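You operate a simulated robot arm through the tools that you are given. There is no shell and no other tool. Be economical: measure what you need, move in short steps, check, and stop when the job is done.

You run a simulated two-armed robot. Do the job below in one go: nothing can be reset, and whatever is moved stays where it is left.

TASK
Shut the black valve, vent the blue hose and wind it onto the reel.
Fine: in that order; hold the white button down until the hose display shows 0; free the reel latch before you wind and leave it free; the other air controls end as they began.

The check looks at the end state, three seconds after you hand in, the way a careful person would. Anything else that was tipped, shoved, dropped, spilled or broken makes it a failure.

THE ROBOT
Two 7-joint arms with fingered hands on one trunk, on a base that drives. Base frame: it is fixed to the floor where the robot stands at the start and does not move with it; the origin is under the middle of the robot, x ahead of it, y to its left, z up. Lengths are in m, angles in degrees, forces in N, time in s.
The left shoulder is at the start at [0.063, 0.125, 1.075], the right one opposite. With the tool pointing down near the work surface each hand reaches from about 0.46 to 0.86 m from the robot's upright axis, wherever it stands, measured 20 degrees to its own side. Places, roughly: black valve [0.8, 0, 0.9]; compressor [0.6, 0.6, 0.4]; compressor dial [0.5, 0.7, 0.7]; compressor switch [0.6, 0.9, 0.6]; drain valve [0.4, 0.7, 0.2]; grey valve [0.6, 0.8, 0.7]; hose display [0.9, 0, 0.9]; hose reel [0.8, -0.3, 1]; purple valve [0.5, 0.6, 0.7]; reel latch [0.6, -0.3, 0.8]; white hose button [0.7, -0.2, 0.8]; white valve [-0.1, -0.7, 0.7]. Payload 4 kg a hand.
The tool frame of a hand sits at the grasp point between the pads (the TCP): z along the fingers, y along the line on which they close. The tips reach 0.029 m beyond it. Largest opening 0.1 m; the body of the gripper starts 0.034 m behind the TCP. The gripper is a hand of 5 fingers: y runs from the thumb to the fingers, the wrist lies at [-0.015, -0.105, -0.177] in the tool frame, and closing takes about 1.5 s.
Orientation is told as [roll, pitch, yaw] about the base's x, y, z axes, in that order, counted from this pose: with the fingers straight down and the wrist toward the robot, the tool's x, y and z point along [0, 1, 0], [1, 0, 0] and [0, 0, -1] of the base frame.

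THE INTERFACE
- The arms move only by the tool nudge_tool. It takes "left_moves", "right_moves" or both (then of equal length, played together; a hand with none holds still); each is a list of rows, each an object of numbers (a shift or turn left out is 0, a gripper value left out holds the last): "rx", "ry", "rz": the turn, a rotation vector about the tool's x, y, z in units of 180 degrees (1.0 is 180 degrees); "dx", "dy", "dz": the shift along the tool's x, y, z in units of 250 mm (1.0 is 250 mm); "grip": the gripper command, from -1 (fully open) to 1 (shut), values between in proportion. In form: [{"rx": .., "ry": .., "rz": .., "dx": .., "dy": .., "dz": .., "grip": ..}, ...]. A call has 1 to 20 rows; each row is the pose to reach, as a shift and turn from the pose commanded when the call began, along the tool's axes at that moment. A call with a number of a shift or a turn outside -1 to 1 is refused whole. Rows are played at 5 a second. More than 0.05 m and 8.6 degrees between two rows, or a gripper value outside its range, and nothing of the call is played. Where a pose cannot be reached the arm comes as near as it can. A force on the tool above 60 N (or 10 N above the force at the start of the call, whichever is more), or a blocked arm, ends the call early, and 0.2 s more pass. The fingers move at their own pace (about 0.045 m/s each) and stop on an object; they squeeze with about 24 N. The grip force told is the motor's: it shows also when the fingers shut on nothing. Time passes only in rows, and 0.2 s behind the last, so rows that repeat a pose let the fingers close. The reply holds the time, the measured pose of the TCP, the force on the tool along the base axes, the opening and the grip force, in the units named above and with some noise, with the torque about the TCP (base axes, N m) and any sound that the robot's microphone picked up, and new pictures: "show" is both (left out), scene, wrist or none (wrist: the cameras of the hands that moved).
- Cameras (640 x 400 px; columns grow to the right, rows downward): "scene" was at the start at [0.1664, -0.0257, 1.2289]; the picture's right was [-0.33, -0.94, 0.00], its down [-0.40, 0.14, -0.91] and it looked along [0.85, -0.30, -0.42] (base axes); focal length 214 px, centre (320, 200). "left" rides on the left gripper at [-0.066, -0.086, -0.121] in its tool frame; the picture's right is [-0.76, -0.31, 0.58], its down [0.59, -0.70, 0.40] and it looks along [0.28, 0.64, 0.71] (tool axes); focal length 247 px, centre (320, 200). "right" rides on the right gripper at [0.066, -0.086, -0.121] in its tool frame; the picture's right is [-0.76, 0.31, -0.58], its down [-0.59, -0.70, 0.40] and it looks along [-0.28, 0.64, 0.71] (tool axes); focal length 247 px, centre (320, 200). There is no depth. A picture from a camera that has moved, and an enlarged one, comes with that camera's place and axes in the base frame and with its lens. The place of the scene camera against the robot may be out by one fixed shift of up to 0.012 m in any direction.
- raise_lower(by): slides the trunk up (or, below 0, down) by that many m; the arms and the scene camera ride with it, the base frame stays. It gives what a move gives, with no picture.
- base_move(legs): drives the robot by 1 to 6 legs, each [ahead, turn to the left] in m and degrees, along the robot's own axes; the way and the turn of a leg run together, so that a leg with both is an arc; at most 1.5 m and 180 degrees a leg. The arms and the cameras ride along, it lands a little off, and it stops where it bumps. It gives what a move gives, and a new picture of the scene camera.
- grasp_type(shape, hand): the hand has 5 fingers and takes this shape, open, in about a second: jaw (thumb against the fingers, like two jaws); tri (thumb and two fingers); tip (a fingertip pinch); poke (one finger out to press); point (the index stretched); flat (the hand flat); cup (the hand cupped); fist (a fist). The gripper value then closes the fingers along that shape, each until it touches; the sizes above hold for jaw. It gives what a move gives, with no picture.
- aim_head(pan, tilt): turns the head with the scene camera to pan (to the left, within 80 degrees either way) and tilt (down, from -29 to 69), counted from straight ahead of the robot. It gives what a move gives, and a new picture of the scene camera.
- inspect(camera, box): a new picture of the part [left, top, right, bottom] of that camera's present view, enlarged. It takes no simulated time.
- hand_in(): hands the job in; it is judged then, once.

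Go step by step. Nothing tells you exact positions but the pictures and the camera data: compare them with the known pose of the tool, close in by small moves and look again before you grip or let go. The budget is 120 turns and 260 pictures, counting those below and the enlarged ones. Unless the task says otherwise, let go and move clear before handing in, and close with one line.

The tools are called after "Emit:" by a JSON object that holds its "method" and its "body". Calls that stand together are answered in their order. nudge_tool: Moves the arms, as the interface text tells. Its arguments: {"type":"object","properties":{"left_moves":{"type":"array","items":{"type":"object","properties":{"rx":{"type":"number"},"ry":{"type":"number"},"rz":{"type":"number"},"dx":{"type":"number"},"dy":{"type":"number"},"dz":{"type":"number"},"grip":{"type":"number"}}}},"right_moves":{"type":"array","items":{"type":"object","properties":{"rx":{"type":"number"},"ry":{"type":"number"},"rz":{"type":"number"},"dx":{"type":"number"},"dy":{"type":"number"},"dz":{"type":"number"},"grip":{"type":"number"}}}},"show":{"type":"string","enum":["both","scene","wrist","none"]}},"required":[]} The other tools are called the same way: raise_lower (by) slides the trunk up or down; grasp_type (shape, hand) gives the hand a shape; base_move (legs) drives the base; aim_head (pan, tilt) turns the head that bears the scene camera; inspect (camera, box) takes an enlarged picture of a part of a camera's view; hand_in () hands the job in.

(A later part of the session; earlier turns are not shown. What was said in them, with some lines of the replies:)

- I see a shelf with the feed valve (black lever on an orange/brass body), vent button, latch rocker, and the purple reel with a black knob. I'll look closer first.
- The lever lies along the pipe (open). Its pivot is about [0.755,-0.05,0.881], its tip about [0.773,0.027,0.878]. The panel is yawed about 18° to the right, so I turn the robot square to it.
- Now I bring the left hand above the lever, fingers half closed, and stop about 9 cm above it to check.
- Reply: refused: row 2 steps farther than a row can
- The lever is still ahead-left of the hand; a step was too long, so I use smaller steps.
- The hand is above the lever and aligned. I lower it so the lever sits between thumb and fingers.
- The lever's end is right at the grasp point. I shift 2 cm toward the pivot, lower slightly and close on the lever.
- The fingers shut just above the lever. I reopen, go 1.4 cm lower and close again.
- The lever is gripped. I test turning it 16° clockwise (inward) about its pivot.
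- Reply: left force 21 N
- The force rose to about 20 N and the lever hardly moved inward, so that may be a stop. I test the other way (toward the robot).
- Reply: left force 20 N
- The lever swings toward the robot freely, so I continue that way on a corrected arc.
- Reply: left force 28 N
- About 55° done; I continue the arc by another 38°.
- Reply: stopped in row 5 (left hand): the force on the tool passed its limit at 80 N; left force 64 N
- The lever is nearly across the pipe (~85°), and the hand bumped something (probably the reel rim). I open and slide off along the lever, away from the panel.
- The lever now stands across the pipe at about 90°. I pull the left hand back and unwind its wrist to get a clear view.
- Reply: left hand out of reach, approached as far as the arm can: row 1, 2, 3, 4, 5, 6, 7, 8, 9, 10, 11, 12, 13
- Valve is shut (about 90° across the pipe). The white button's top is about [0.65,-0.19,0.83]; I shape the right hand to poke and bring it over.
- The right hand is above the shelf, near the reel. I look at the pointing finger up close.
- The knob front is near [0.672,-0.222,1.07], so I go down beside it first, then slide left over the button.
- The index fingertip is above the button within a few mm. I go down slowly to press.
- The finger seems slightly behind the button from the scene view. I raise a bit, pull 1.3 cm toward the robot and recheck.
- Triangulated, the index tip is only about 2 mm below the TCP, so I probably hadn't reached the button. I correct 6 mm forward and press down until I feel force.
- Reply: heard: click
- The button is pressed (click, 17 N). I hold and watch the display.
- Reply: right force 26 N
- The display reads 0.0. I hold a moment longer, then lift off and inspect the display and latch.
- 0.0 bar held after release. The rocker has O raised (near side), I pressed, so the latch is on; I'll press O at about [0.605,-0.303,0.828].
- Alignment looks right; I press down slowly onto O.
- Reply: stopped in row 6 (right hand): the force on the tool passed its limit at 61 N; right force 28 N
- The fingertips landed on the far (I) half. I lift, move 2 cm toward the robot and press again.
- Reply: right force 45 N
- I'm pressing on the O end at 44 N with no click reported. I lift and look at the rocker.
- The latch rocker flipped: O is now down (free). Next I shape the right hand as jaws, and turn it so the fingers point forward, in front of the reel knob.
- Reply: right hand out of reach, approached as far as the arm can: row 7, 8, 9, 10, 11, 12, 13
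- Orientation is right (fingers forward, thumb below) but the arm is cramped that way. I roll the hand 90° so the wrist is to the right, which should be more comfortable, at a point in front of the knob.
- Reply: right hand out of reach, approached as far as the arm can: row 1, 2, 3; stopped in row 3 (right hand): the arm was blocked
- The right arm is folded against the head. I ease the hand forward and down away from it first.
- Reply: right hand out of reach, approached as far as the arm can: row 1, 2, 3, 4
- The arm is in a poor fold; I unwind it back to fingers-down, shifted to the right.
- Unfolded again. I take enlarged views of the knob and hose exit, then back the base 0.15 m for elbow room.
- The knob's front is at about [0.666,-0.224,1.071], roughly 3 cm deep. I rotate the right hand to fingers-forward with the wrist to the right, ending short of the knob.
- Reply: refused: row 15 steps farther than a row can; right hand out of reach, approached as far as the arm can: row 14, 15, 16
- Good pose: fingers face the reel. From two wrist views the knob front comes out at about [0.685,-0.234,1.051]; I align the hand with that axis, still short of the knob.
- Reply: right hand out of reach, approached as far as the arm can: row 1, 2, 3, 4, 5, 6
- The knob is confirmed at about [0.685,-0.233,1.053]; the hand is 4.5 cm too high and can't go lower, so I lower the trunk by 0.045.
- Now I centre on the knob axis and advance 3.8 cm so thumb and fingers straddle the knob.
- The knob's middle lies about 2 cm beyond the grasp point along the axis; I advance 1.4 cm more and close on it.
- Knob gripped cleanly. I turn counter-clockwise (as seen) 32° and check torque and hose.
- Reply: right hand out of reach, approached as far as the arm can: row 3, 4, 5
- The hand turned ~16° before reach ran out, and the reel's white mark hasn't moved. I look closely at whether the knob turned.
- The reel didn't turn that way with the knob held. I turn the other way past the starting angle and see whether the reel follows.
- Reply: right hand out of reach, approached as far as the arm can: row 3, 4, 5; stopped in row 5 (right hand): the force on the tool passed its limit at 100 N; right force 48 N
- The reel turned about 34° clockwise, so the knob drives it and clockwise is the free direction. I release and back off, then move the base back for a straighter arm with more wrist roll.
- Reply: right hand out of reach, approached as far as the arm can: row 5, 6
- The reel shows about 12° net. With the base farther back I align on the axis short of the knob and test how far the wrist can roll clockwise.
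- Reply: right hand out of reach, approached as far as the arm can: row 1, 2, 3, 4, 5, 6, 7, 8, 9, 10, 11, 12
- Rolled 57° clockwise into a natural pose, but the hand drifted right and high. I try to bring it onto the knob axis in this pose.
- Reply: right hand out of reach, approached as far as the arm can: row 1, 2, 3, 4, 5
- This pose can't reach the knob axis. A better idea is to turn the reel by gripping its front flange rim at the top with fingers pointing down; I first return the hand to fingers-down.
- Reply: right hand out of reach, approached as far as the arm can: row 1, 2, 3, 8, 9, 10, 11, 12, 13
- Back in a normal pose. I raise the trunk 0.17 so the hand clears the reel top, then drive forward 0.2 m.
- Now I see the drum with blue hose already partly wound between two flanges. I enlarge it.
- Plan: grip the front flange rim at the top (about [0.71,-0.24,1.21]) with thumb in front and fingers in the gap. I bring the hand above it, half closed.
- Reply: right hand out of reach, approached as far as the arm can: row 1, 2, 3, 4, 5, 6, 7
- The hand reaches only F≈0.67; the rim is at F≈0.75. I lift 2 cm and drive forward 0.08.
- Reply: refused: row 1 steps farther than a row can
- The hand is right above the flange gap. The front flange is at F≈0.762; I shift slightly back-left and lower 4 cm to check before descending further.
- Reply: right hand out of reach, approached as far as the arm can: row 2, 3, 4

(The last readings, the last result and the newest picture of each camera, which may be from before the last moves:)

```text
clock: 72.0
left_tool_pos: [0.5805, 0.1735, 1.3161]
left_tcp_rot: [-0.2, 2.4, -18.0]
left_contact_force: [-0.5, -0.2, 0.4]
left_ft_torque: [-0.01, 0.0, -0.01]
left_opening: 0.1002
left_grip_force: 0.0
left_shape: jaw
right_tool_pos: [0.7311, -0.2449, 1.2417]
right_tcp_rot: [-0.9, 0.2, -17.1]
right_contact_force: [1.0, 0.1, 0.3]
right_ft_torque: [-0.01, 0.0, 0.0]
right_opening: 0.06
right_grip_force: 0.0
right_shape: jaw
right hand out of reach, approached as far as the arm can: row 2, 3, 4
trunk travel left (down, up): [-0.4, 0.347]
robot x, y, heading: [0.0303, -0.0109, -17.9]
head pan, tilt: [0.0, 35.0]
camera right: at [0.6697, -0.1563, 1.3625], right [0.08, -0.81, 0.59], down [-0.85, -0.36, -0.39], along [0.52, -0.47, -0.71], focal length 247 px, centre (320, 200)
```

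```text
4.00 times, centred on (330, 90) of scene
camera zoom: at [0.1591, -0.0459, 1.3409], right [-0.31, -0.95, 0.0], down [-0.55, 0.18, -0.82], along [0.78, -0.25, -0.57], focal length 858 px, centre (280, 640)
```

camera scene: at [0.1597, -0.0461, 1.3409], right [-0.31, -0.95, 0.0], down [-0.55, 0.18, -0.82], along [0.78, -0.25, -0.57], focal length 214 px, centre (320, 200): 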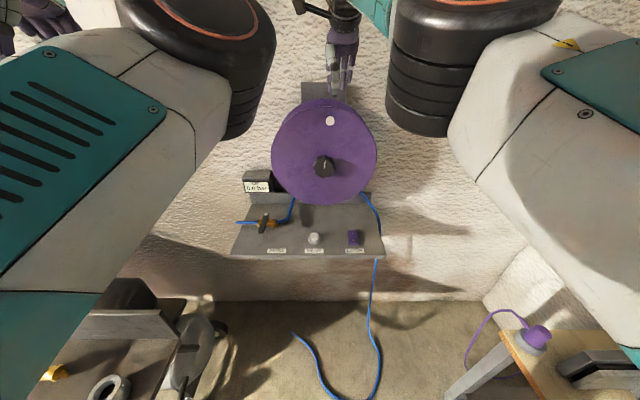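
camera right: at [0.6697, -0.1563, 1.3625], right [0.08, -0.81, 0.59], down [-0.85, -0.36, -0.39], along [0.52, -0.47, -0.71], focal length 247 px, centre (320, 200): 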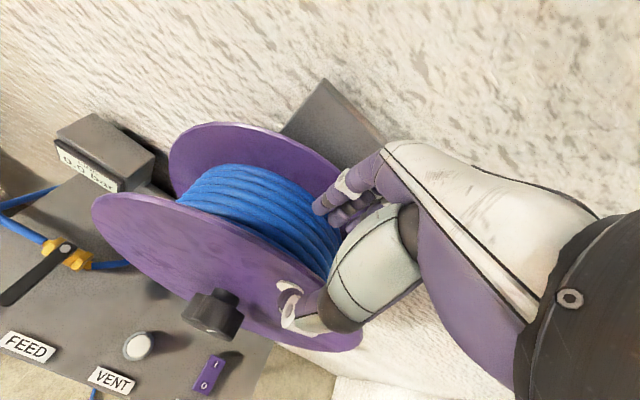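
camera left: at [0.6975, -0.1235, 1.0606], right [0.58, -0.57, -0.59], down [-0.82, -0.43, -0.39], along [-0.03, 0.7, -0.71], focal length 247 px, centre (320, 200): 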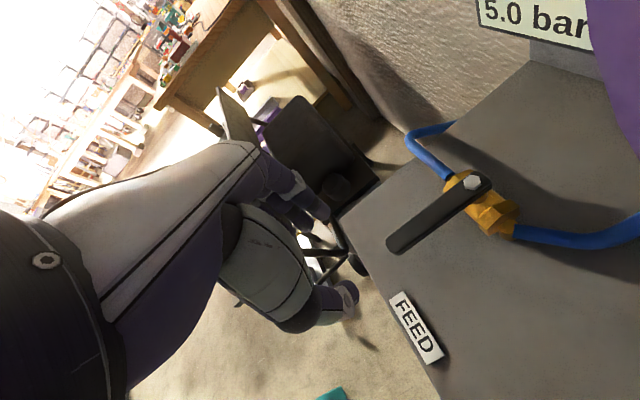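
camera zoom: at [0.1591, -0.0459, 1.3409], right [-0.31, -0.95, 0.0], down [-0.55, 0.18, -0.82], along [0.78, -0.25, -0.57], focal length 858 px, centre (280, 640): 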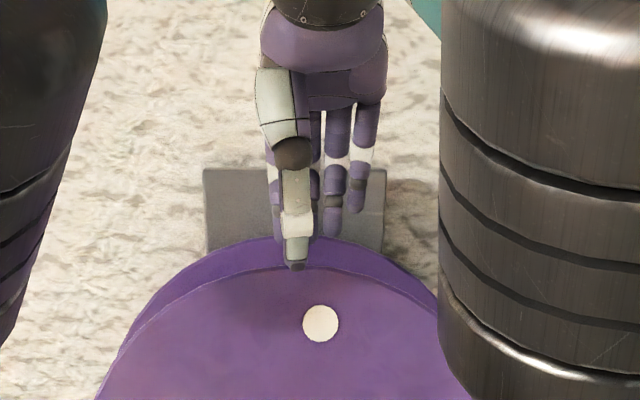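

Thumb is in front of the flange and fingers behind it. The arm is at its limit, so I lower the trunk 4.5 cm to bring the jaws over the rim.

Emit:
{"method": "raise_lower", "body": {"by": -0.045}}

Emit:
{"method": "inspect", "body": {"camera": "right", "box": [140, 100, 460, 400]}}

Emit:
{"method": "inspect", "body": {"camera": "scene", "box": [270, 20, 390, 120]}}

```text
clock: 72.9
left_tool_pos: [0.5793, 0.1746, 1.2694]
left_tcp_rot: [-0.3, 2.3, -17.9]
left_contact_force: [-0.2, -0.3, -0.1]
left_ft_torque: [0.01, -0.01, 0.0]
left_opening: 0.0998
left_grip_force: 0.1
left_shape: jaw
right_tool_pos: [0.7388, -0.2465, 1.1837]
right_tcp_rot: [-0.8, 1.4, -17.2]
right_contact_force: [-0.5, 0.6, 4.6]
right_ft_torque: [-0.09, -0.16, -0.04]
right_opening: 0.0607
right_grip_force: 0.1
right_shape: jaw
trunk travel left (down, up): [-0.355, 0.392]
robot x, y, heading: [0.0308, -0.0104, -17.8]
head pan, tilt: [0.0, 35.0]
```

```text
1.33 times, centred on (300, 250) of right
camera zoom: at [0.6789, -0.1587, 1.3059], right [0.09, -0.81, 0.58], down [-0.86, -0.36, -0.37], along [0.51, -0.46, -0.72], focal length 329 px, centre (347, 133)
```

zoom: 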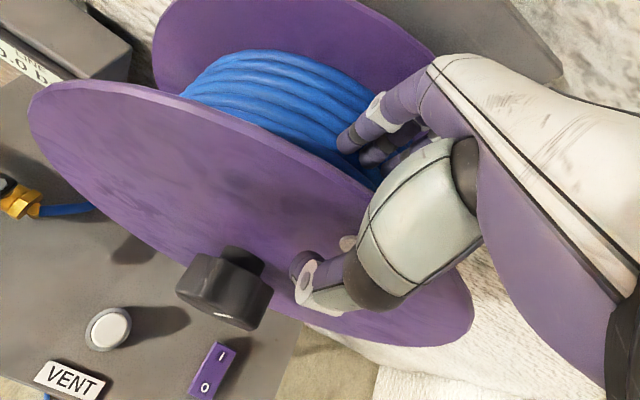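

```text
4.00 times, centred on (330, 70) of scene
camera zoom: at [0.167, -0.0485, 1.2953], right [-0.31, -0.95, 0.0], down [-0.55, 0.18, -0.82], along [0.78, -0.25, -0.57], focal length 858 px, centre (280, 720)
```

zoom: 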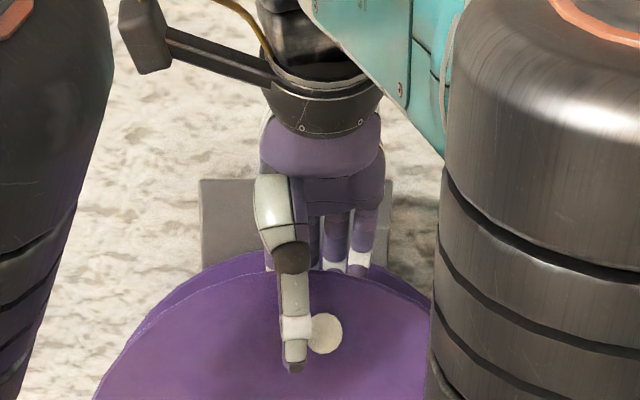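

The jaws straddle the front flange; fingertips slightly touch the coil. I lift 8 mm and close on the rim.

Emit:
{"method": "nudge_tool", "body": {"right_moves": [{"dz": -0.03}, {"dz": -0.03, "grip": 0.3}, {"dz": -0.03, "grip": 1}, {"dz": -0.03, "grip": 1}, {"dz": -0.03, "grip": 1}, {"dz": -0.03, "grip": 1}, {"dz": -0.03, "grip": 1}], "show": "none"}}

Emit:
{"method": "inspect", "body": {"camera": "scene", "box": [220, 20, 420, 400]}}

```text
clock: 74.5
left_tool_pos: [0.5785, 0.1737, 1.2702]
left_tcp_rot: [-0.3, 2.3, -17.9]
left_contact_force: [-0.5, 1.6, 0.9]
left_ft_torque: [0.02, -0.01, 0.01]
left_opening: 0.0998
left_grip_force: 0.1
left_shape: jaw
right_tool_pos: [0.7368, -0.2454, 1.1905]
right_tcp_rot: [-0.7, 1.4, -16.9]
right_contact_force: [-12.4, 3.5, -5.1]
right_ft_torque: [0.04, 0.23, -0.01]
right_opening: 0.0061
right_grip_force: 23.8
right_shape: jaw
trunk travel left (down, up): [-0.355, 0.392]
robot x, y, heading: [0.0302, -0.0086, -17.9]
head pan, tilt: [0.0, 35.0]
```

```text
1.05 times, centred on (320, 210) of scene (not enlarged: the box is as wide or as high as the picture)
camera zoom: at [0.1657, -0.0482, 1.2953], right [-0.31, -0.95, 0.0], down [-0.55, 0.18, -0.82], along [0.78, -0.25, -0.57], focal length 226 px, centre (320, 190)
```

zoom: 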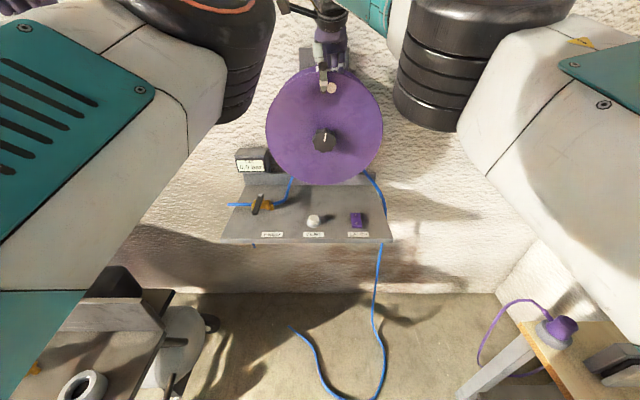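

Rim gripped (6 mm flange). I tilt the head to see the floor hose, then turn 20° clockwise along the rim arc.

Emit:
{"method": "aim_head", "body": {"pan": 0, "tilt": 48}}

Emit:
{"method": "nudge_tool", "body": {"right_moves": [{"dx": -0.048, "dy": -0.02, "dz": 0.002}, {"dx": -0.096, "dy": -0.02, "dz": 0.0085}, {"dx": -0.143, "dy": -0.02, "dz": 0.019}, {"dx": -0.19, "dy": -0.02, "dz": 0.034}, {"dx": -0.19, "dy": -0.02, "dz": 0.034}], "show": "scene"}}

```text
clock: 75.3
left_tool_pos: [0.5784, 0.1735, 1.27]
left_tcp_rot: [-0.2, 2.3, -17.9]
left_contact_force: [-0.7, -0.3, -0.2]
left_ft_torque: [-0.02, 0.02, 0.01]
left_opening: 0.0999
left_grip_force: 0.1
left_shape: jaw
right_tool_pos: [0.7364, -0.2448, 1.1904]
right_tcp_rot: [-0.8, 1.4, -17.0]
right_contact_force: [-15.8, 5.9, -7.2]
right_ft_torque: [0.11, 0.28, -0.04]
right_opening: 0.0061
right_grip_force: 23.7
right_shape: jaw
trunk travel left (down, up): [-0.355, 0.392]
robot x, y, heading: [0.0269, -0.0132, -18.0]
head pan, tilt: [0.0, 48.0]
camera scene: at [0.1571, -0.0452, 1.2764], right [-0.31, -0.95, 0.0], down [-0.71, 0.23, -0.67], along [0.64, -0.21, -0.74], focal length 214 px, centre (320, 200)
```

scene: 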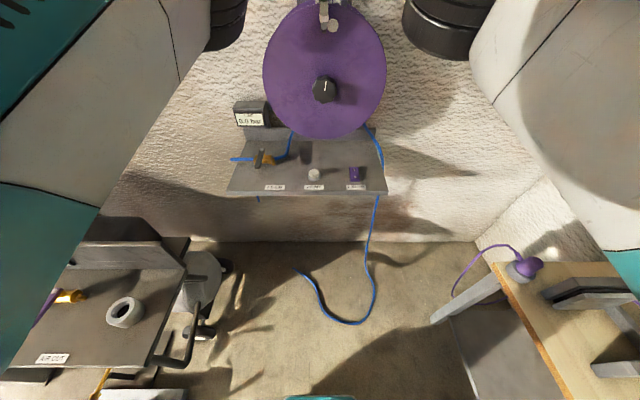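

```text
clock: 76.5
left_tool_pos: [0.5795, 0.1735, 1.2705]
left_tcp_rot: [-0.1, 2.3, -17.9]
left_contact_force: [0.6, 0.2, -0.9]
left_ft_torque: [0.01, -0.01, 0.03]
left_opening: 0.0999
left_grip_force: 0.1
left_shape: jaw
right_tool_pos: [0.7201, -0.2904, 1.1839]
right_tcp_rot: [-0.8, 1.5, -17.1]
right_contact_force: [-2.1, 1.4, -1.8]
right_ft_torque: [0.17, 0.06, -0.05]
right_opening: 0.0052
right_grip_force: 24.4
right_shape: jaw
trunk travel left (down, up): [-0.355, 0.392]
robot x, y, heading: [0.0254, -0.0065, -17.9]
head pan, tilt: [0.0, 48.0]
camera scene: at [0.1584, -0.0455, 1.2762], right [-0.31, -0.95, 0.0], down [-0.71, 0.23, -0.67], along [0.64, -0.21, -0.74], focal length 214 px, centre (320, 200)
```

scene: 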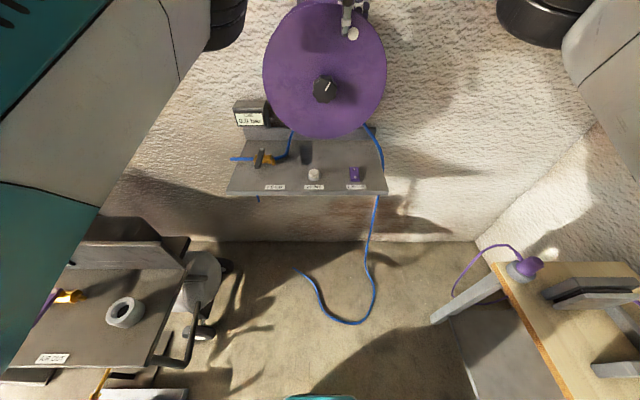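

The reel follows with almost no force. I continue to about 50° clockwise, then compare the floor hose.

Emit:
{"method": "nudge_tool", "body": {"right_moves": [{"dx": -0.048, "dz": 0.02}, {"dx": -0.095, "dz": 0.044}, {"dx": -0.135, "dz": 0.07}, {"dx": -0.174, "dz": 0.099}, {"dx": -0.21, "dz": 0.133}, {"dx": -0.242, "dz": 0.167}, {"dx": -0.242, "dz": 0.167}], "show": "scene"}}

Emit:
{"method": "inspect", "body": {"camera": "scene", "box": [220, 120, 420, 340]}}

```text
clock: 78.1
left_tool_pos: [0.5798, 0.1742, 1.2697]
left_tcp_rot: [-0.3, 2.5, -17.9]
left_contact_force: [0.1, -0.1, 0.3]
left_ft_torque: [-0.01, 0.0, 0.0]
left_opening: 0.1
left_grip_force: 0.1
left_shape: jaw
right_tool_pos: [0.7017, -0.3477, 1.1421]
right_tcp_rot: [-0.7, 1.5, -17.0]
right_contact_force: [-4.3, 11.1, -6.2]
right_ft_torque: [0.29, 0.03, -0.05]
right_opening: 0.005
right_grip_force: 24.5
right_shape: jaw
trunk travel left (down, up): [-0.355, 0.392]
robot x, y, heading: [0.0256, -0.0068, -17.9]
head pan, tilt: [0.0, 48.0]
camera scene: at [0.1586, -0.0444, 1.2762], right [-0.31, -0.95, 0.0], down [-0.71, 0.23, -0.67], along [0.64, -0.21, -0.74], focal length 214 px, centre (320, 200)
```

scene: 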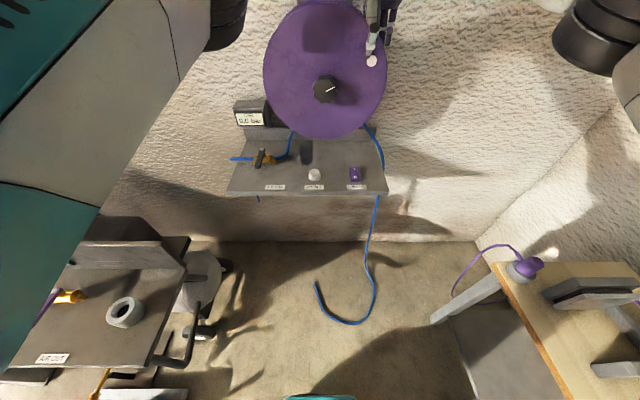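

```text
1.82 times, centred on (320, 230) of scene
camera zoom: at [0.1586, -0.0444, 1.2762], right [-0.31, -0.95, 0.0], down [-0.71, 0.23, -0.67], along [0.64, -0.21, -0.74], focal length 390 px, centre (320, 146)
```

zoom: 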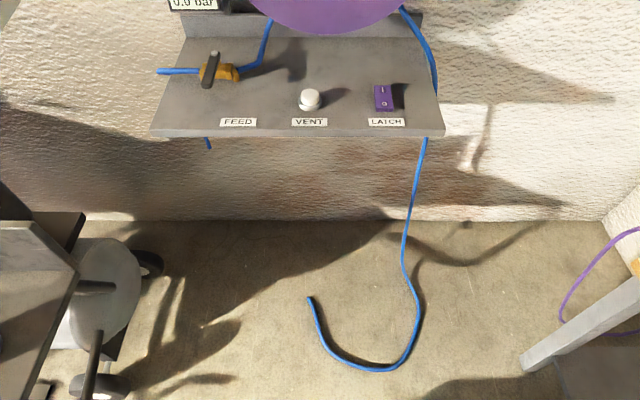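

Clockwise winds it: the free end on the floor is getting shorter. I now stroke: release, swing back to −40°, regrip, and turn to +50°, while moving the left arm aside.

Emit:
{"method": "nudge_tool", "body": {"right_moves": [{"grip": 0}, {"grip": 0}, {"dx": 0.0916, "dz": -0.11, "grip": 0}, {"dx": 0.224, "dz": -0.179, "grip": 0}, {"dx": 0.37, "dz": -0.212, "grip": 0}, {"dx": 0.519, "dz": -0.205, "grip": 0}, {"dx": 0.661, "dz": -0.16, "grip": 0}, {"dx": 0.78, "dz": -0.075, "grip": 0}, {"dx": 0.78, "dz": -0.07, "grip": 1}, {"dx": 0.78, "dz": -0.07, "grip": 1}, {"dx": 0.78, "dz": -0.07, "grip": 1}, {"dx": 0.78, "dz": -0.07, "grip": 1}], "left_moves": [{"dx": 0.04}, {"dx": 0.08}, {"dx": 0.12}, {"dx": 0.16}, {"dx": 0.2}, {"dx": 0.24}, {"dx": 0.28}, {"dx": 0.32}, {"dx": 0.36}, {"dx": 0.4}, {"dx": 0.4}, {"dx": 0.4}], "show": "scene"}}

Emit:
{"method": "inspect", "body": {"camera": "right", "box": [0, 0, 640, 400]}}

```text
clock: 80.7
left_tool_pos: [0.6089, 0.2709, 1.2724]
left_tcp_rot: [-0.2, 2.2, -17.9]
left_contact_force: [-0.6, 0.8, -0.9]
left_ft_torque: [-0.02, -0.01, -0.03]
left_opening: 0.0998
left_grip_force: 0.1
left_shape: jaw
right_tool_pos: [0.7431, -0.1595, 1.1574]
right_tcp_rot: [-0.8, 1.0, -16.9]
right_contact_force: [3.4, 15.2, 21.2]
right_ft_torque: [-0.52, -0.65, 0.62]
right_opening: 0.0
right_grip_force: 24.2
right_shape: jaw
right hand out of reach, approached as far as the arm can: row 6, 7, 8, 9, 10, 11, 12
trunk travel left (down, up): [-0.355, 0.392]
robot x, y, heading: [0.0262, -0.007, -18.1]
head pan, tilt: [0.0, 48.0]
camera scene: at [0.1572, -0.0427, 1.2766], right [-0.31, -0.95, 0.0], down [-0.71, 0.23, -0.67], along [0.64, -0.21, -0.74], focal length 214 px, centre (320, 200)
```

scene: 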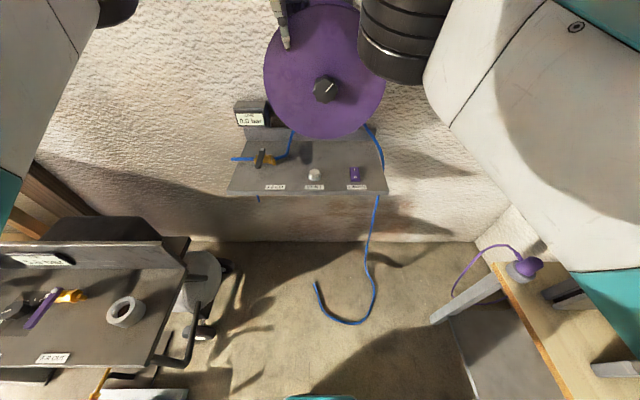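

```text
1.00 times, centred on (320, 200) of right (not enlarged: the box is as wide or as high as the picture)
camera zoom: at [0.684, -0.0707, 1.2784], right [0.09, -0.81, 0.58], down [-0.85, -0.36, -0.38], along [0.51, -0.46, -0.72], focal length 247 px, centre (320, 200)
```

zoom: 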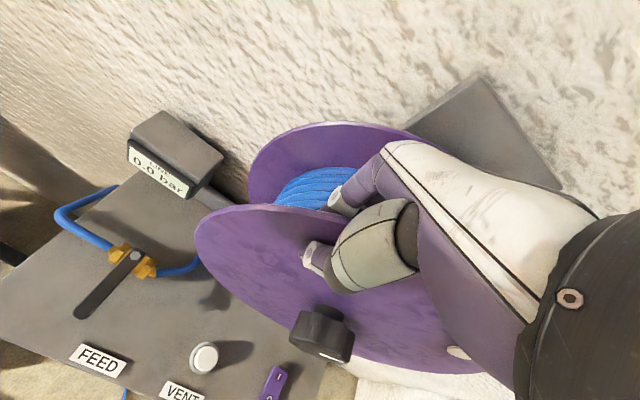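

The regrip at −40° holds (flange between thumb and fingers, reel stayed put). Now the winding stroke to +55°.

Emit:
{"method": "nudge_tool", "body": {"right_moves": [{"dx": -0.05, "dz": -0.038}, {"dx": -0.103, "dz": -0.068}, {"dx": -0.22, "dz": -0.112}, {"dx": -0.352, "dz": -0.128}, {"dx": -0.475, "dz": -0.114}, {"dx": -0.592, "dz": -0.072}, {"dx": -0.689, "dz": -0.012}, {"dx": -0.772, "dz": 0.068}, {"dx": -0.8, "dz": 0.105}, {"dx": -0.8, "dz": 0.105}], "show": "scene"}}

```text
clock: 82.9
left_tool_pos: [0.6103, 0.2709, 1.2709]
left_tcp_rot: [-0.3, 2.5, -17.7]
left_contact_force: [0.7, -0.1, 0.3]
left_ft_torque: [0.0, 0.02, 0.01]
left_opening: 0.1
left_grip_force: 0.2
left_shape: jaw
right_tool_pos: [0.6862, -0.3508, 1.1291]
right_tcp_rot: [-0.8, 1.5, -16.8]
right_contact_force: [-4.0, 17.4, -7.3]
right_ft_torque: [0.5, 0.08, 0.2]
right_opening: 0.0
right_grip_force: 24.3
right_shape: jaw
trunk travel left (down, up): [-0.355, 0.392]
robot x, y, heading: [0.0294, -0.0103, -17.8]
head pan, tilt: [0.0, 48.0]
camera scene: at [0.159, -0.0435, 1.2762], right [-0.31, -0.95, 0.0], down [-0.71, 0.23, -0.67], along [0.64, -0.21, -0.74], focal length 214 px, centre (320, 200)
```

scene: 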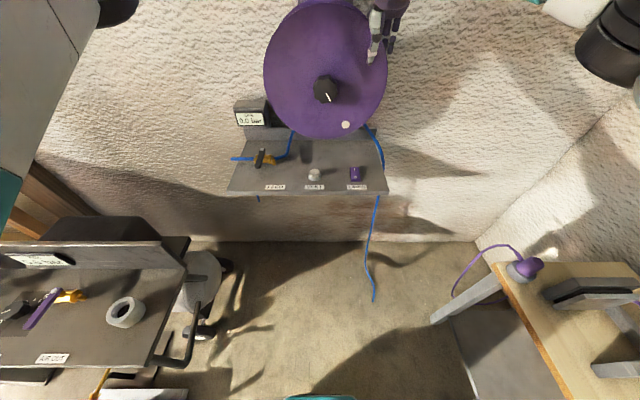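

Big progress: the free end is now just touching the floor. I repeat the stroke in one call.

Emit:
{"method": "nudge_tool", "body": {"right_moves": [{"grip": 0}, {"grip": 0}, {"dx": 0.084, "dz": -0.13, "grip": 0}, {"dx": 0.21, "dz": -0.21, "grip": 0}, {"dx": 0.353, "dz": -0.255, "grip": 0}, {"dx": 0.502, "dz": -0.262, "grip": 0}, {"dx": 0.648, "dz": -0.23, "grip": 0}, {"dx": 0.764, "dz": -0.172, "grip": 0}, {"dx": 0.812, "dz": -0.121, "grip": 1}, {"dx": 0.812, "dz": -0.121, "grip": 1}, {"dx": 0.812, "dz": -0.121, "grip": 1}, {"dx": 0.812, "dz": -0.121, "grip": 1}, {"dx": 0.76, "dz": -0.155, "grip": 1}, {"dx": 0.684, "dz": -0.189}, {"dx": 0.547, "dz": -0.232}, {"dx": 0.414, "dz": -0.239}, {"dx": 0.277, "dz": -0.213}, {"dx": 0.162, "dz": -0.157}, {"dx": 0.071, "dz": -0.086}, {"dx": 0.004, "dz": -0.006}], "show": "scene"}}

```text
clock: 87.1
left_tool_pos: [0.6102, 0.2693, 1.2695]
left_tcp_rot: [-0.3, 2.3, -17.8]
left_contact_force: [0.1, 0.7, -0.6]
left_ft_torque: [-0.01, -0.06, -0.03]
left_opening: 0.1
left_grip_force: 0.1
left_shape: jaw
right_tool_pos: [0.6858, -0.3492, 1.1308]
right_tcp_rot: [-0.7, 1.6, -16.9]
right_contact_force: [-7.2, 13.1, -5.4]
right_ft_torque: [0.36, 0.1, 0.16]
right_opening: 0.0
right_grip_force: 24.1
right_shape: jaw
trunk travel left (down, up): [-0.355, 0.392]
robot x, y, heading: [0.0291, -0.0083, -17.8]
head pan, tilt: [0.0, 48.0]
camera scene: at [0.1584, -0.0443, 1.2761], right [-0.31, -0.95, 0.0], down [-0.71, 0.23, -0.67], along [0.64, -0.21, -0.74], focal length 214 px, centre (320, 200)
```

scene: 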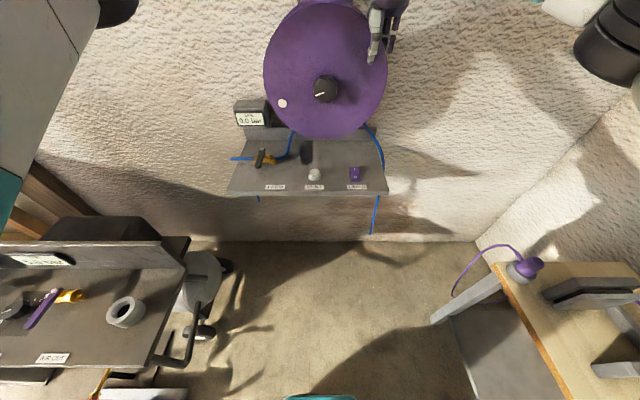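

The end now hangs just below the shelf. I repeat the stroke.

Emit:
{"method": "nudge_tool", "body": {"right_moves": [{"grip": 0}, {"grip": 0}, {"dx": 0.084, "dz": -0.13, "grip": 0}, {"dx": 0.21, "dz": -0.21, "grip": 0}, {"dx": 0.353, "dz": -0.255, "grip": 0}, {"dx": 0.502, "dz": -0.262, "grip": 0}, {"dx": 0.648, "dz": -0.23, "grip": 0}, {"dx": 0.764, "dz": -0.172, "grip": 0}, {"dx": 0.812, "dz": -0.121, "grip": 1}, {"dx": 0.812, "dz": -0.121, "grip": 1}, {"dx": 0.812, "dz": -0.121, "grip": 1}, {"dx": 0.812, "dz": -0.121, "grip": 1}, {"dx": 0.76, "dz": -0.155, "grip": 1}, {"dx": 0.684, "dz": -0.189}, {"dx": 0.547, "dz": -0.232}, {"dx": 0.414, "dz": -0.239}, {"dx": 0.277, "dz": -0.213}, {"dx": 0.162, "dz": -0.157}, {"dx": 0.071, "dz": -0.086}, {"dx": 0.004, "dz": -0.006}], "show": "scene"}}

Emit:
{"method": "inspect", "body": {"camera": "scene", "box": [220, 0, 420, 250]}}

```text
clock: 91.3
left_tool_pos: [0.6107, 0.2697, 1.271]
left_tcp_rot: [-0.2, 2.3, -17.9]
left_contact_force: [-0.6, -0.1, -1.0]
left_ft_torque: [-0.02, 0.02, 0.0]
left_opening: 0.1
left_grip_force: 0.1
left_shape: jaw
right_tool_pos: [0.6847, -0.3495, 1.1324]
right_tcp_rot: [-0.8, 1.6, -16.8]
right_contact_force: [-10.3, 11.8, -3.3]
right_ft_torque: [0.38, 0.17, 0.18]
right_opening: 0.0002
right_grip_force: 24.1
right_shape: jaw
trunk travel left (down, up): [-0.355, 0.392]
robot x, y, heading: [0.03, -0.0056, -17.9]
head pan, tilt: [0.0, 48.0]
camera scene: at [0.1581, -0.0446, 1.2762], right [-0.31, -0.95, 0.0], down [-0.71, 0.23, -0.67], along [0.64, -0.21, -0.74], focal length 214 px, centre (320, 200)
```

scene: 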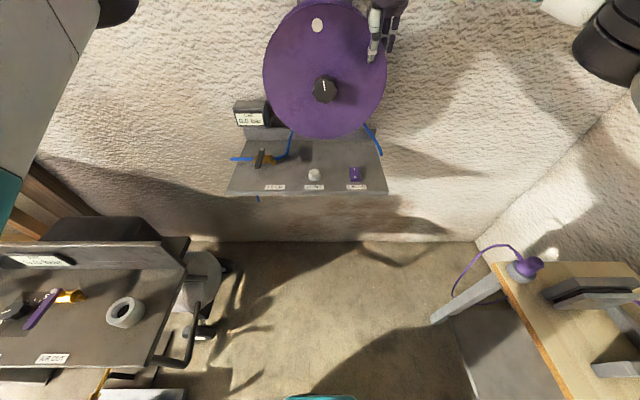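

```text
1.60 times, centred on (320, 125) of scene
camera zoom: at [0.1581, -0.0446, 1.2762], right [-0.31, -0.95, 0.0], down [-0.71, 0.23, -0.67], along [0.64, -0.21, -0.74], focal length 343 px, centre (320, 320)
```

zoom: 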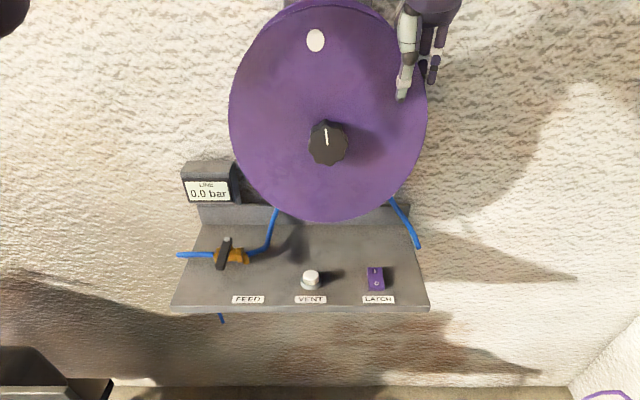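

Only a short tail is left. I do one more stroke.

Emit:
{"method": "nudge_tool", "body": {"right_moves": [{"grip": 0}, {"grip": 0}, {"dx": 0.084, "dz": -0.13, "grip": 0}, {"dx": 0.21, "dz": -0.21, "grip": 0}, {"dx": 0.353, "dz": -0.255, "grip": 0}, {"dx": 0.502, "dz": -0.262, "grip": 0}, {"dx": 0.648, "dz": -0.23, "grip": 0}, {"dx": 0.764, "dz": -0.172, "grip": 0}, {"dx": 0.812, "dz": -0.121, "grip": 1}, {"dx": 0.812, "dz": -0.121, "grip": 1}, {"dx": 0.812, "dz": -0.121, "grip": 1}, {"dx": 0.812, "dz": -0.121, "grip": 1}, {"dx": 0.76, "dz": -0.155, "grip": 1}, {"dx": 0.684, "dz": -0.189}, {"dx": 0.547, "dz": -0.232}, {"dx": 0.414, "dz": -0.239}, {"dx": 0.277, "dz": -0.213}, {"dx": 0.162, "dz": -0.157}, {"dx": 0.071, "dz": -0.086}, {"dx": 0.004, "dz": -0.006}], "show": "scene"}}

Emit:
{"method": "inspect", "body": {"camera": "scene", "box": [220, 0, 420, 250]}}

```text
clock: 95.5
left_tool_pos: [0.6049, 0.2758, 1.2716]
left_tcp_rot: [-0.4, 2.1, -17.9]
left_contact_force: [0.3, 0.4, 0.2]
left_ft_torque: [0.02, 0.01, 0.0]
left_opening: 0.0997
left_grip_force: 0.0
left_shape: jaw
right_tool_pos: [0.7294, -0.3006, 1.1803]
right_tcp_rot: [-0.5, 1.8, -16.3]
right_contact_force: [-33.3, 41.6, -2.7]
right_ft_torque: [0.46, 0.39, 0.28]
right_opening: 0.0
right_grip_force: 24.1
right_shape: jaw
right hand out of reach, approached as far as the arm can: row 9, 15, 16, 17, 18, 19, 20
trunk travel left (down, up): [-0.355, 0.392]
robot x, y, heading: [0.029, -0.009, -17.9]
head pan, tilt: [0.0, 48.0]
camera scene: at [0.1533, -0.0389, 1.2767], right [-0.31, -0.95, 0.0], down [-0.7, 0.22, -0.67], along [0.64, -0.21, -0.74], focal length 214 px, centre (320, 200)
```

scene: 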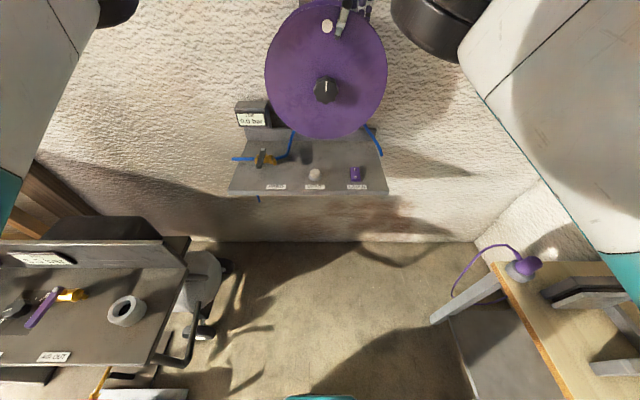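

```text
1.60 times, centred on (320, 125) of scene
camera zoom: at [0.1533, -0.0389, 1.2767], right [-0.31, -0.95, 0.0], down [-0.7, 0.22, -0.67], along [0.64, -0.21, -0.74], focal length 343 px, centre (320, 320)
```

zoom: 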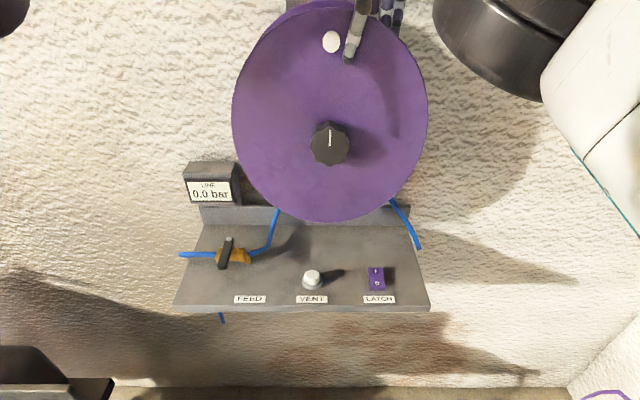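

The reel hit its end stop at one full turn with only a short tail left, so it's fully wound. I relax the push, open and lift off.

Emit:
{"method": "nudge_tool", "body": {"right_moves": [{"dx": 0.12, "dz": -0.1}, {"dx": 0.23, "dz": -0.19}, {"dx": 0.23, "dz": -0.19, "grip": 0}, {"dx": 0.23, "dz": -0.19, "grip": -0.2}, {"dx": 0.23, "dz": -0.19, "grip": -0.2}, {"dx": 0.23, "dz": -0.28, "grip": -0.2}, {"dx": 0.23, "dz": -0.4, "grip": -0.2}], "show": "scene"}}

Emit:
{"method": "raise_lower", "body": {"by": 0.1}}

Emit:
{"method": "inspect", "body": {"camera": "right", "box": [0, 0, 640, 400]}}

```text
clock: 97.1
left_tool_pos: [0.6115, 0.2682, 1.2698]
left_tcp_rot: [-0.2, 2.4, -18.0]
left_contact_force: [0.4, 0.0, 0.0]
left_ft_torque: [0.01, 0.0, -0.03]
left_opening: 0.0997
left_grip_force: 0.0
left_shape: jaw
right_tool_pos: [0.7199, -0.2627, 1.2346]
right_tcp_rot: [-0.9, 1.3, -17.2]
right_contact_force: [0.7, 0.1, -0.1]
right_ft_torque: [0.04, -0.03, 0.0]
right_opening: 0.0599
right_grip_force: 0.1
right_shape: jaw
right hand out of reach, approached as far as the arm can: row 1, 2, 3, 4, 5, 6, 7
trunk travel left (down, up): [-0.355, 0.392]
robot x, y, heading: [0.0291, -0.0098, -17.8]
head pan, tilt: [0.0, 48.0]
camera scene: at [0.1591, -0.0459, 1.2761], right [-0.31, -0.95, 0.0], down [-0.71, 0.23, -0.67], along [0.64, -0.21, -0.74], focal length 214 px, centre (320, 200)
```

scene: 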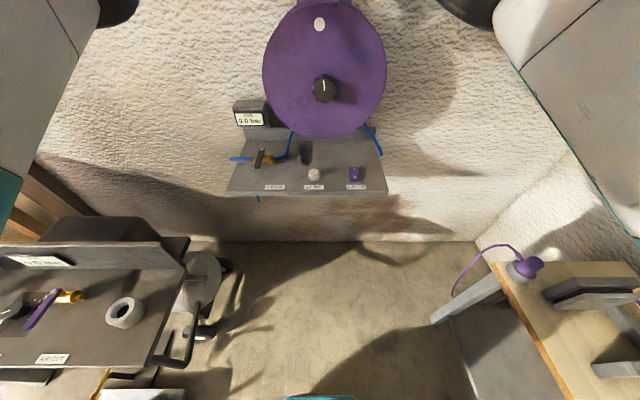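

```text
clock: 98.4
left_tool_pos: [0.6121, 0.2694, 1.3697]
left_tcp_rot: [-0.2, 2.6, -17.9]
left_contact_force: [0.7, 1.1, 0.1]
left_ft_torque: [0.01, 0.02, -0.03]
left_opening: 0.1001
left_grip_force: 0.1
left_shape: jaw
right_tool_pos: [0.704, -0.257, 1.3622]
right_tcp_rot: [-0.8, -0.8, -17.2]
right_contact_force: [0.6, 0.7, -0.9]
right_ft_torque: [-0.02, -0.01, 0.0]
right_opening: 0.0598
right_grip_force: 0.1
right_shape: jaw
trunk travel left (down, up): [-0.455, 0.292]
robot x, y, heading: [0.0236, -0.0083, -18.0]
head pan, tilt: [0.0, 48.0]
```

```text
1.00 times, centred on (320, 200) of right (not enlarged: the box is as wide or as high as the picture)
camera zoom: at [0.6406, -0.1685, 1.4797], right [0.07, -0.8, 0.59], down [-0.84, -0.36, -0.4], along [0.54, -0.47, -0.7], focal length 247 px, centre (320, 200)
```

zoom: 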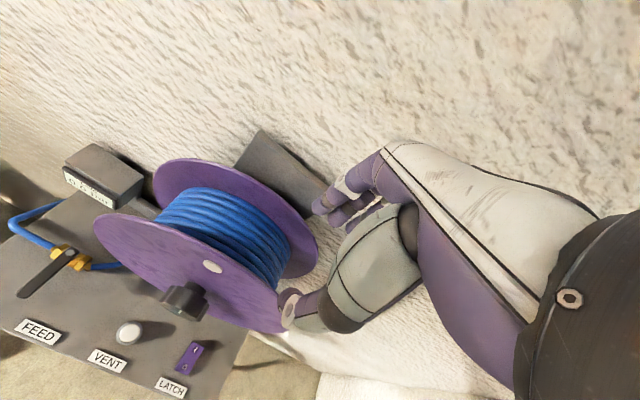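

Hand is clear. I check the reel angle, tail, latch, valve and display at close range, to see whether it drifts.

Emit:
{"method": "inspect", "body": {"camera": "scene", "box": [240, 20, 410, 230]}}

Emit:
{"method": "aim_head", "body": {"pan": 0, "tilt": 40}}

Emit:
{"method": "inspect", "body": {"camera": "scene", "box": [240, 60, 410, 260]}}

```text
1.90 times, centred on (325, 125) of scene
camera zoom: at [0.1426, -0.0399, 1.3775], right [-0.31, -0.95, 0.0], down [-0.71, 0.23, -0.67], along [0.64, -0.21, -0.74], focal length 408 px, centre (310, 343)
```

zoom: 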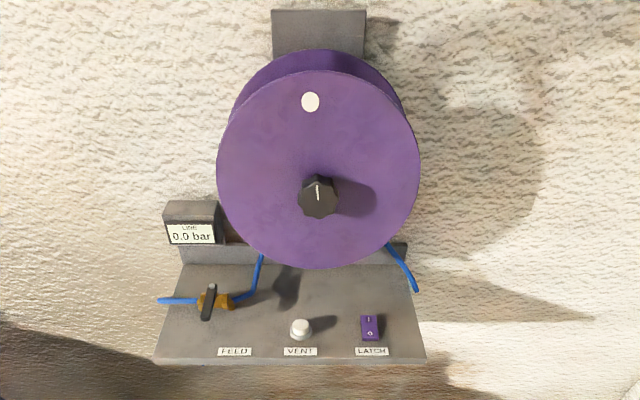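

```text
clock: 99.1
left_tool_pos: [0.6107, 0.2687, 1.3691]
left_tcp_rot: [-0.2, 2.4, -17.9]
left_contact_force: [-1.4, -0.1, 0.1]
left_ft_torque: [0.02, 0.02, -0.01]
left_opening: 0.1
left_grip_force: 0.0
left_shape: jaw
right_tool_pos: [0.7033, -0.2585, 1.3605]
right_tcp_rot: [-0.8, -0.9, -17.0]
right_contact_force: [-0.5, 0.1, -0.2]
right_ft_torque: [-0.01, 0.0, -0.01]
right_opening: 0.0597
right_grip_force: 0.1
right_shape: jaw
trunk travel left (down, up): [-0.455, 0.292]
robot x, y, heading: [0.0283, -0.0106, -17.7]
head pan, tilt: [0.0, 40.0]
camera scene: at [0.1479, -0.042, 1.389], right [-0.31, -0.95, 0.0], down [-0.61, 0.2, -0.77], along [0.73, -0.24, -0.64], focal length 214 px, centre (320, 200)
```

scene: 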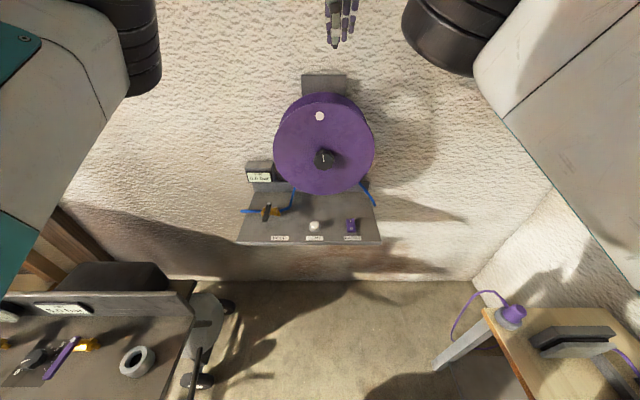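

```text
2.00 times, centred on (325, 160) of scene
camera zoom: at [0.1479, -0.042, 1.389], right [-0.31, -0.95, 0.0], down [-0.61, 0.2, -0.77], along [0.73, -0.24, -0.64], focal length 429 px, centre (310, 280)
```

zoom: 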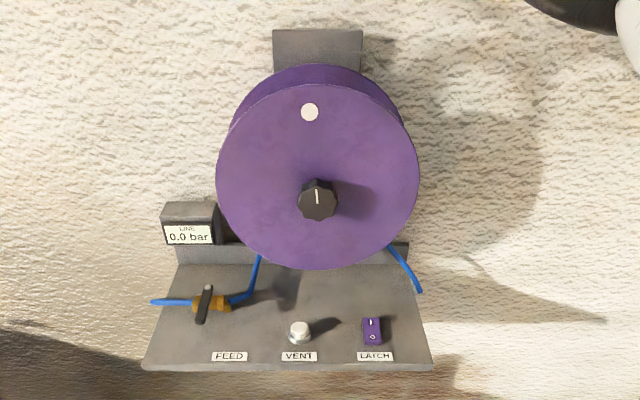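

All states are right, but the reel sits ~5° short of its stop (I dragged it back while relaxing). I'll nudge it those last degrees; first lower the trunk again.

Emit:
{"method": "raise_lower", "body": {"by": -0.1}}

Emit:
{"method": "inspect", "body": {"camera": "right", "box": [100, 50, 460, 350]}}

```text
clock: 100.4
left_tool_pos: [0.6098, 0.2691, 1.2686]
left_tcp_rot: [-0.2, 2.3, -17.8]
left_contact_force: [0.9, 0.5, 0.1]
left_ft_torque: [0.07, 0.01, 0.0]
left_opening: 0.0997
left_grip_force: 0.1
left_shape: jaw
right_tool_pos: [0.7021, -0.2586, 1.2635]
right_tcp_rot: [-0.8, -0.9, -17.0]
right_contact_force: [-0.7, 0.1, 0.9]
right_ft_torque: [-0.02, 0.03, 0.01]
right_opening: 0.0598
right_grip_force: 0.1
right_shape: jaw
trunk travel left (down, up): [-0.355, 0.392]
robot x, y, heading: [0.028, -0.0064, -17.6]
head pan, tilt: [0.0, 40.0]
```

```text
1.33 times, centred on (280, 200) of right
camera zoom: at [0.6391, -0.1685, 1.3812], right [0.06, -0.8, 0.59], down [-0.84, -0.36, -0.4], along [0.54, -0.47, -0.7], focal length 329 px, centre (373, 200)
```

zoom: 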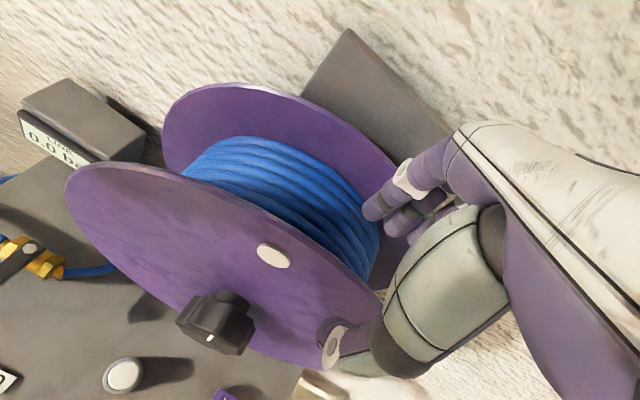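

I lower onto the rim, grip, push ~2.5 cm clockwise to the stop, open in place and lift.

Emit:
{"method": "nudge_tool", "body": {"right_moves": [{"dy": 0.06, "dz": 0.1}, {"dy": 0.06, "dz": 0.2}, {"dy": 0.06, "dz": 0.28}, {"dy": 0.06, "dz": 0.28, "grip": 1}, {"dy": 0.06, "dz": 0.28, "grip": 1}, {"dy": 0.06, "dz": 0.28, "grip": 1}, {"dy": 0.06, "dz": 0.28, "grip": 1}, {"dx": -0.04, "dy": 0.06, "dz": 0.285, "grip": 1}, {"dx": -0.08, "dy": 0.06, "dz": 0.29, "grip": 1}, {"dx": -0.11, "dy": 0.06, "dz": 0.295, "grip": 1}, {"dx": -0.11, "dy": 0.06, "dz": 0.295, "grip": 1}, {"dx": -0.11, "dy": 0.06, "dz": 0.295, "grip": -0.2}, {"dx": -0.11, "dy": 0.06, "dz": 0.295, "grip": -0.2}, {"dx": -0.11, "dy": 0.06, "dz": 0.295, "grip": -0.2}, {"dx": -0.11, "dy": 0.06, "dz": 0.2, "grip": -0.2}, {"dx": -0.11, "dy": 0.05, "dz": 0.05, "grip": -0.2}, {"dx": -0.11, "dy": 0.0, "dz": -0.08, "grip": -0.2}], "show": "scene"}}

Emit:
{"method": "inspect", "body": {"camera": "scene", "box": [240, 20, 410, 220]}}

```text
clock: 104.0
left_tool_pos: [0.6114, 0.2692, 1.2711]
left_tcp_rot: [-0.2, 2.4, -17.8]
left_contact_force: [0.0, -0.3, -0.3]
left_ft_torque: [-0.01, -0.03, -0.02]
left_opening: 0.1
left_grip_force: 0.1
left_shape: jaw
right_tool_pos: [0.6947, -0.284, 1.2828]
right_tcp_rot: [-1.0, -0.9, -17.2]
right_contact_force: [0.3, 0.2, 0.1]
right_ft_torque: [-0.02, -0.04, 0.0]
right_opening: 0.0597
right_grip_force: 0.0
right_shape: jaw
trunk travel left (down, up): [-0.355, 0.392]
robot x, y, heading: [0.0256, -0.0083, -18.1]
head pan, tilt: [0.0, 40.0]
camera scene: at [0.164, -0.0469, 1.2878], right [-0.31, -0.95, 0.0], down [-0.61, 0.2, -0.77], along [0.73, -0.24, -0.64], focal length 214 px, centre (320, 200)
```

scene: 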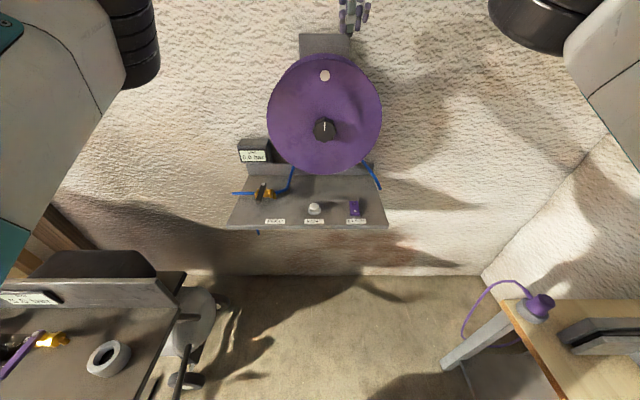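

```text
2.00 times, centred on (325, 120) of scene
camera zoom: at [0.164, -0.0469, 1.2878], right [-0.31, -0.95, 0.0], down [-0.61, 0.2, -0.77], along [0.73, -0.24, -0.64], focal length 429 px, centre (310, 360)
```

zoom: 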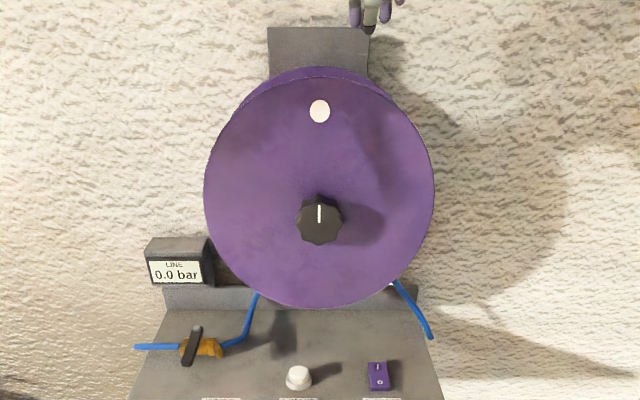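

The reel is at its stop with only the short end left. The display shows 0.0 bar, the valve lever is across the pipe, the latch is at O and both hands are clear, so I hand in.

Emit:
{"method": "hand_in", "body": {}}

```text
The job is handed in.
```

I shut the black valve, vented the blue hose until the display read 0.0 bar, freed the reel latch and left it free, and wound the hose in to the reel's end stop, leaving only a short tail.
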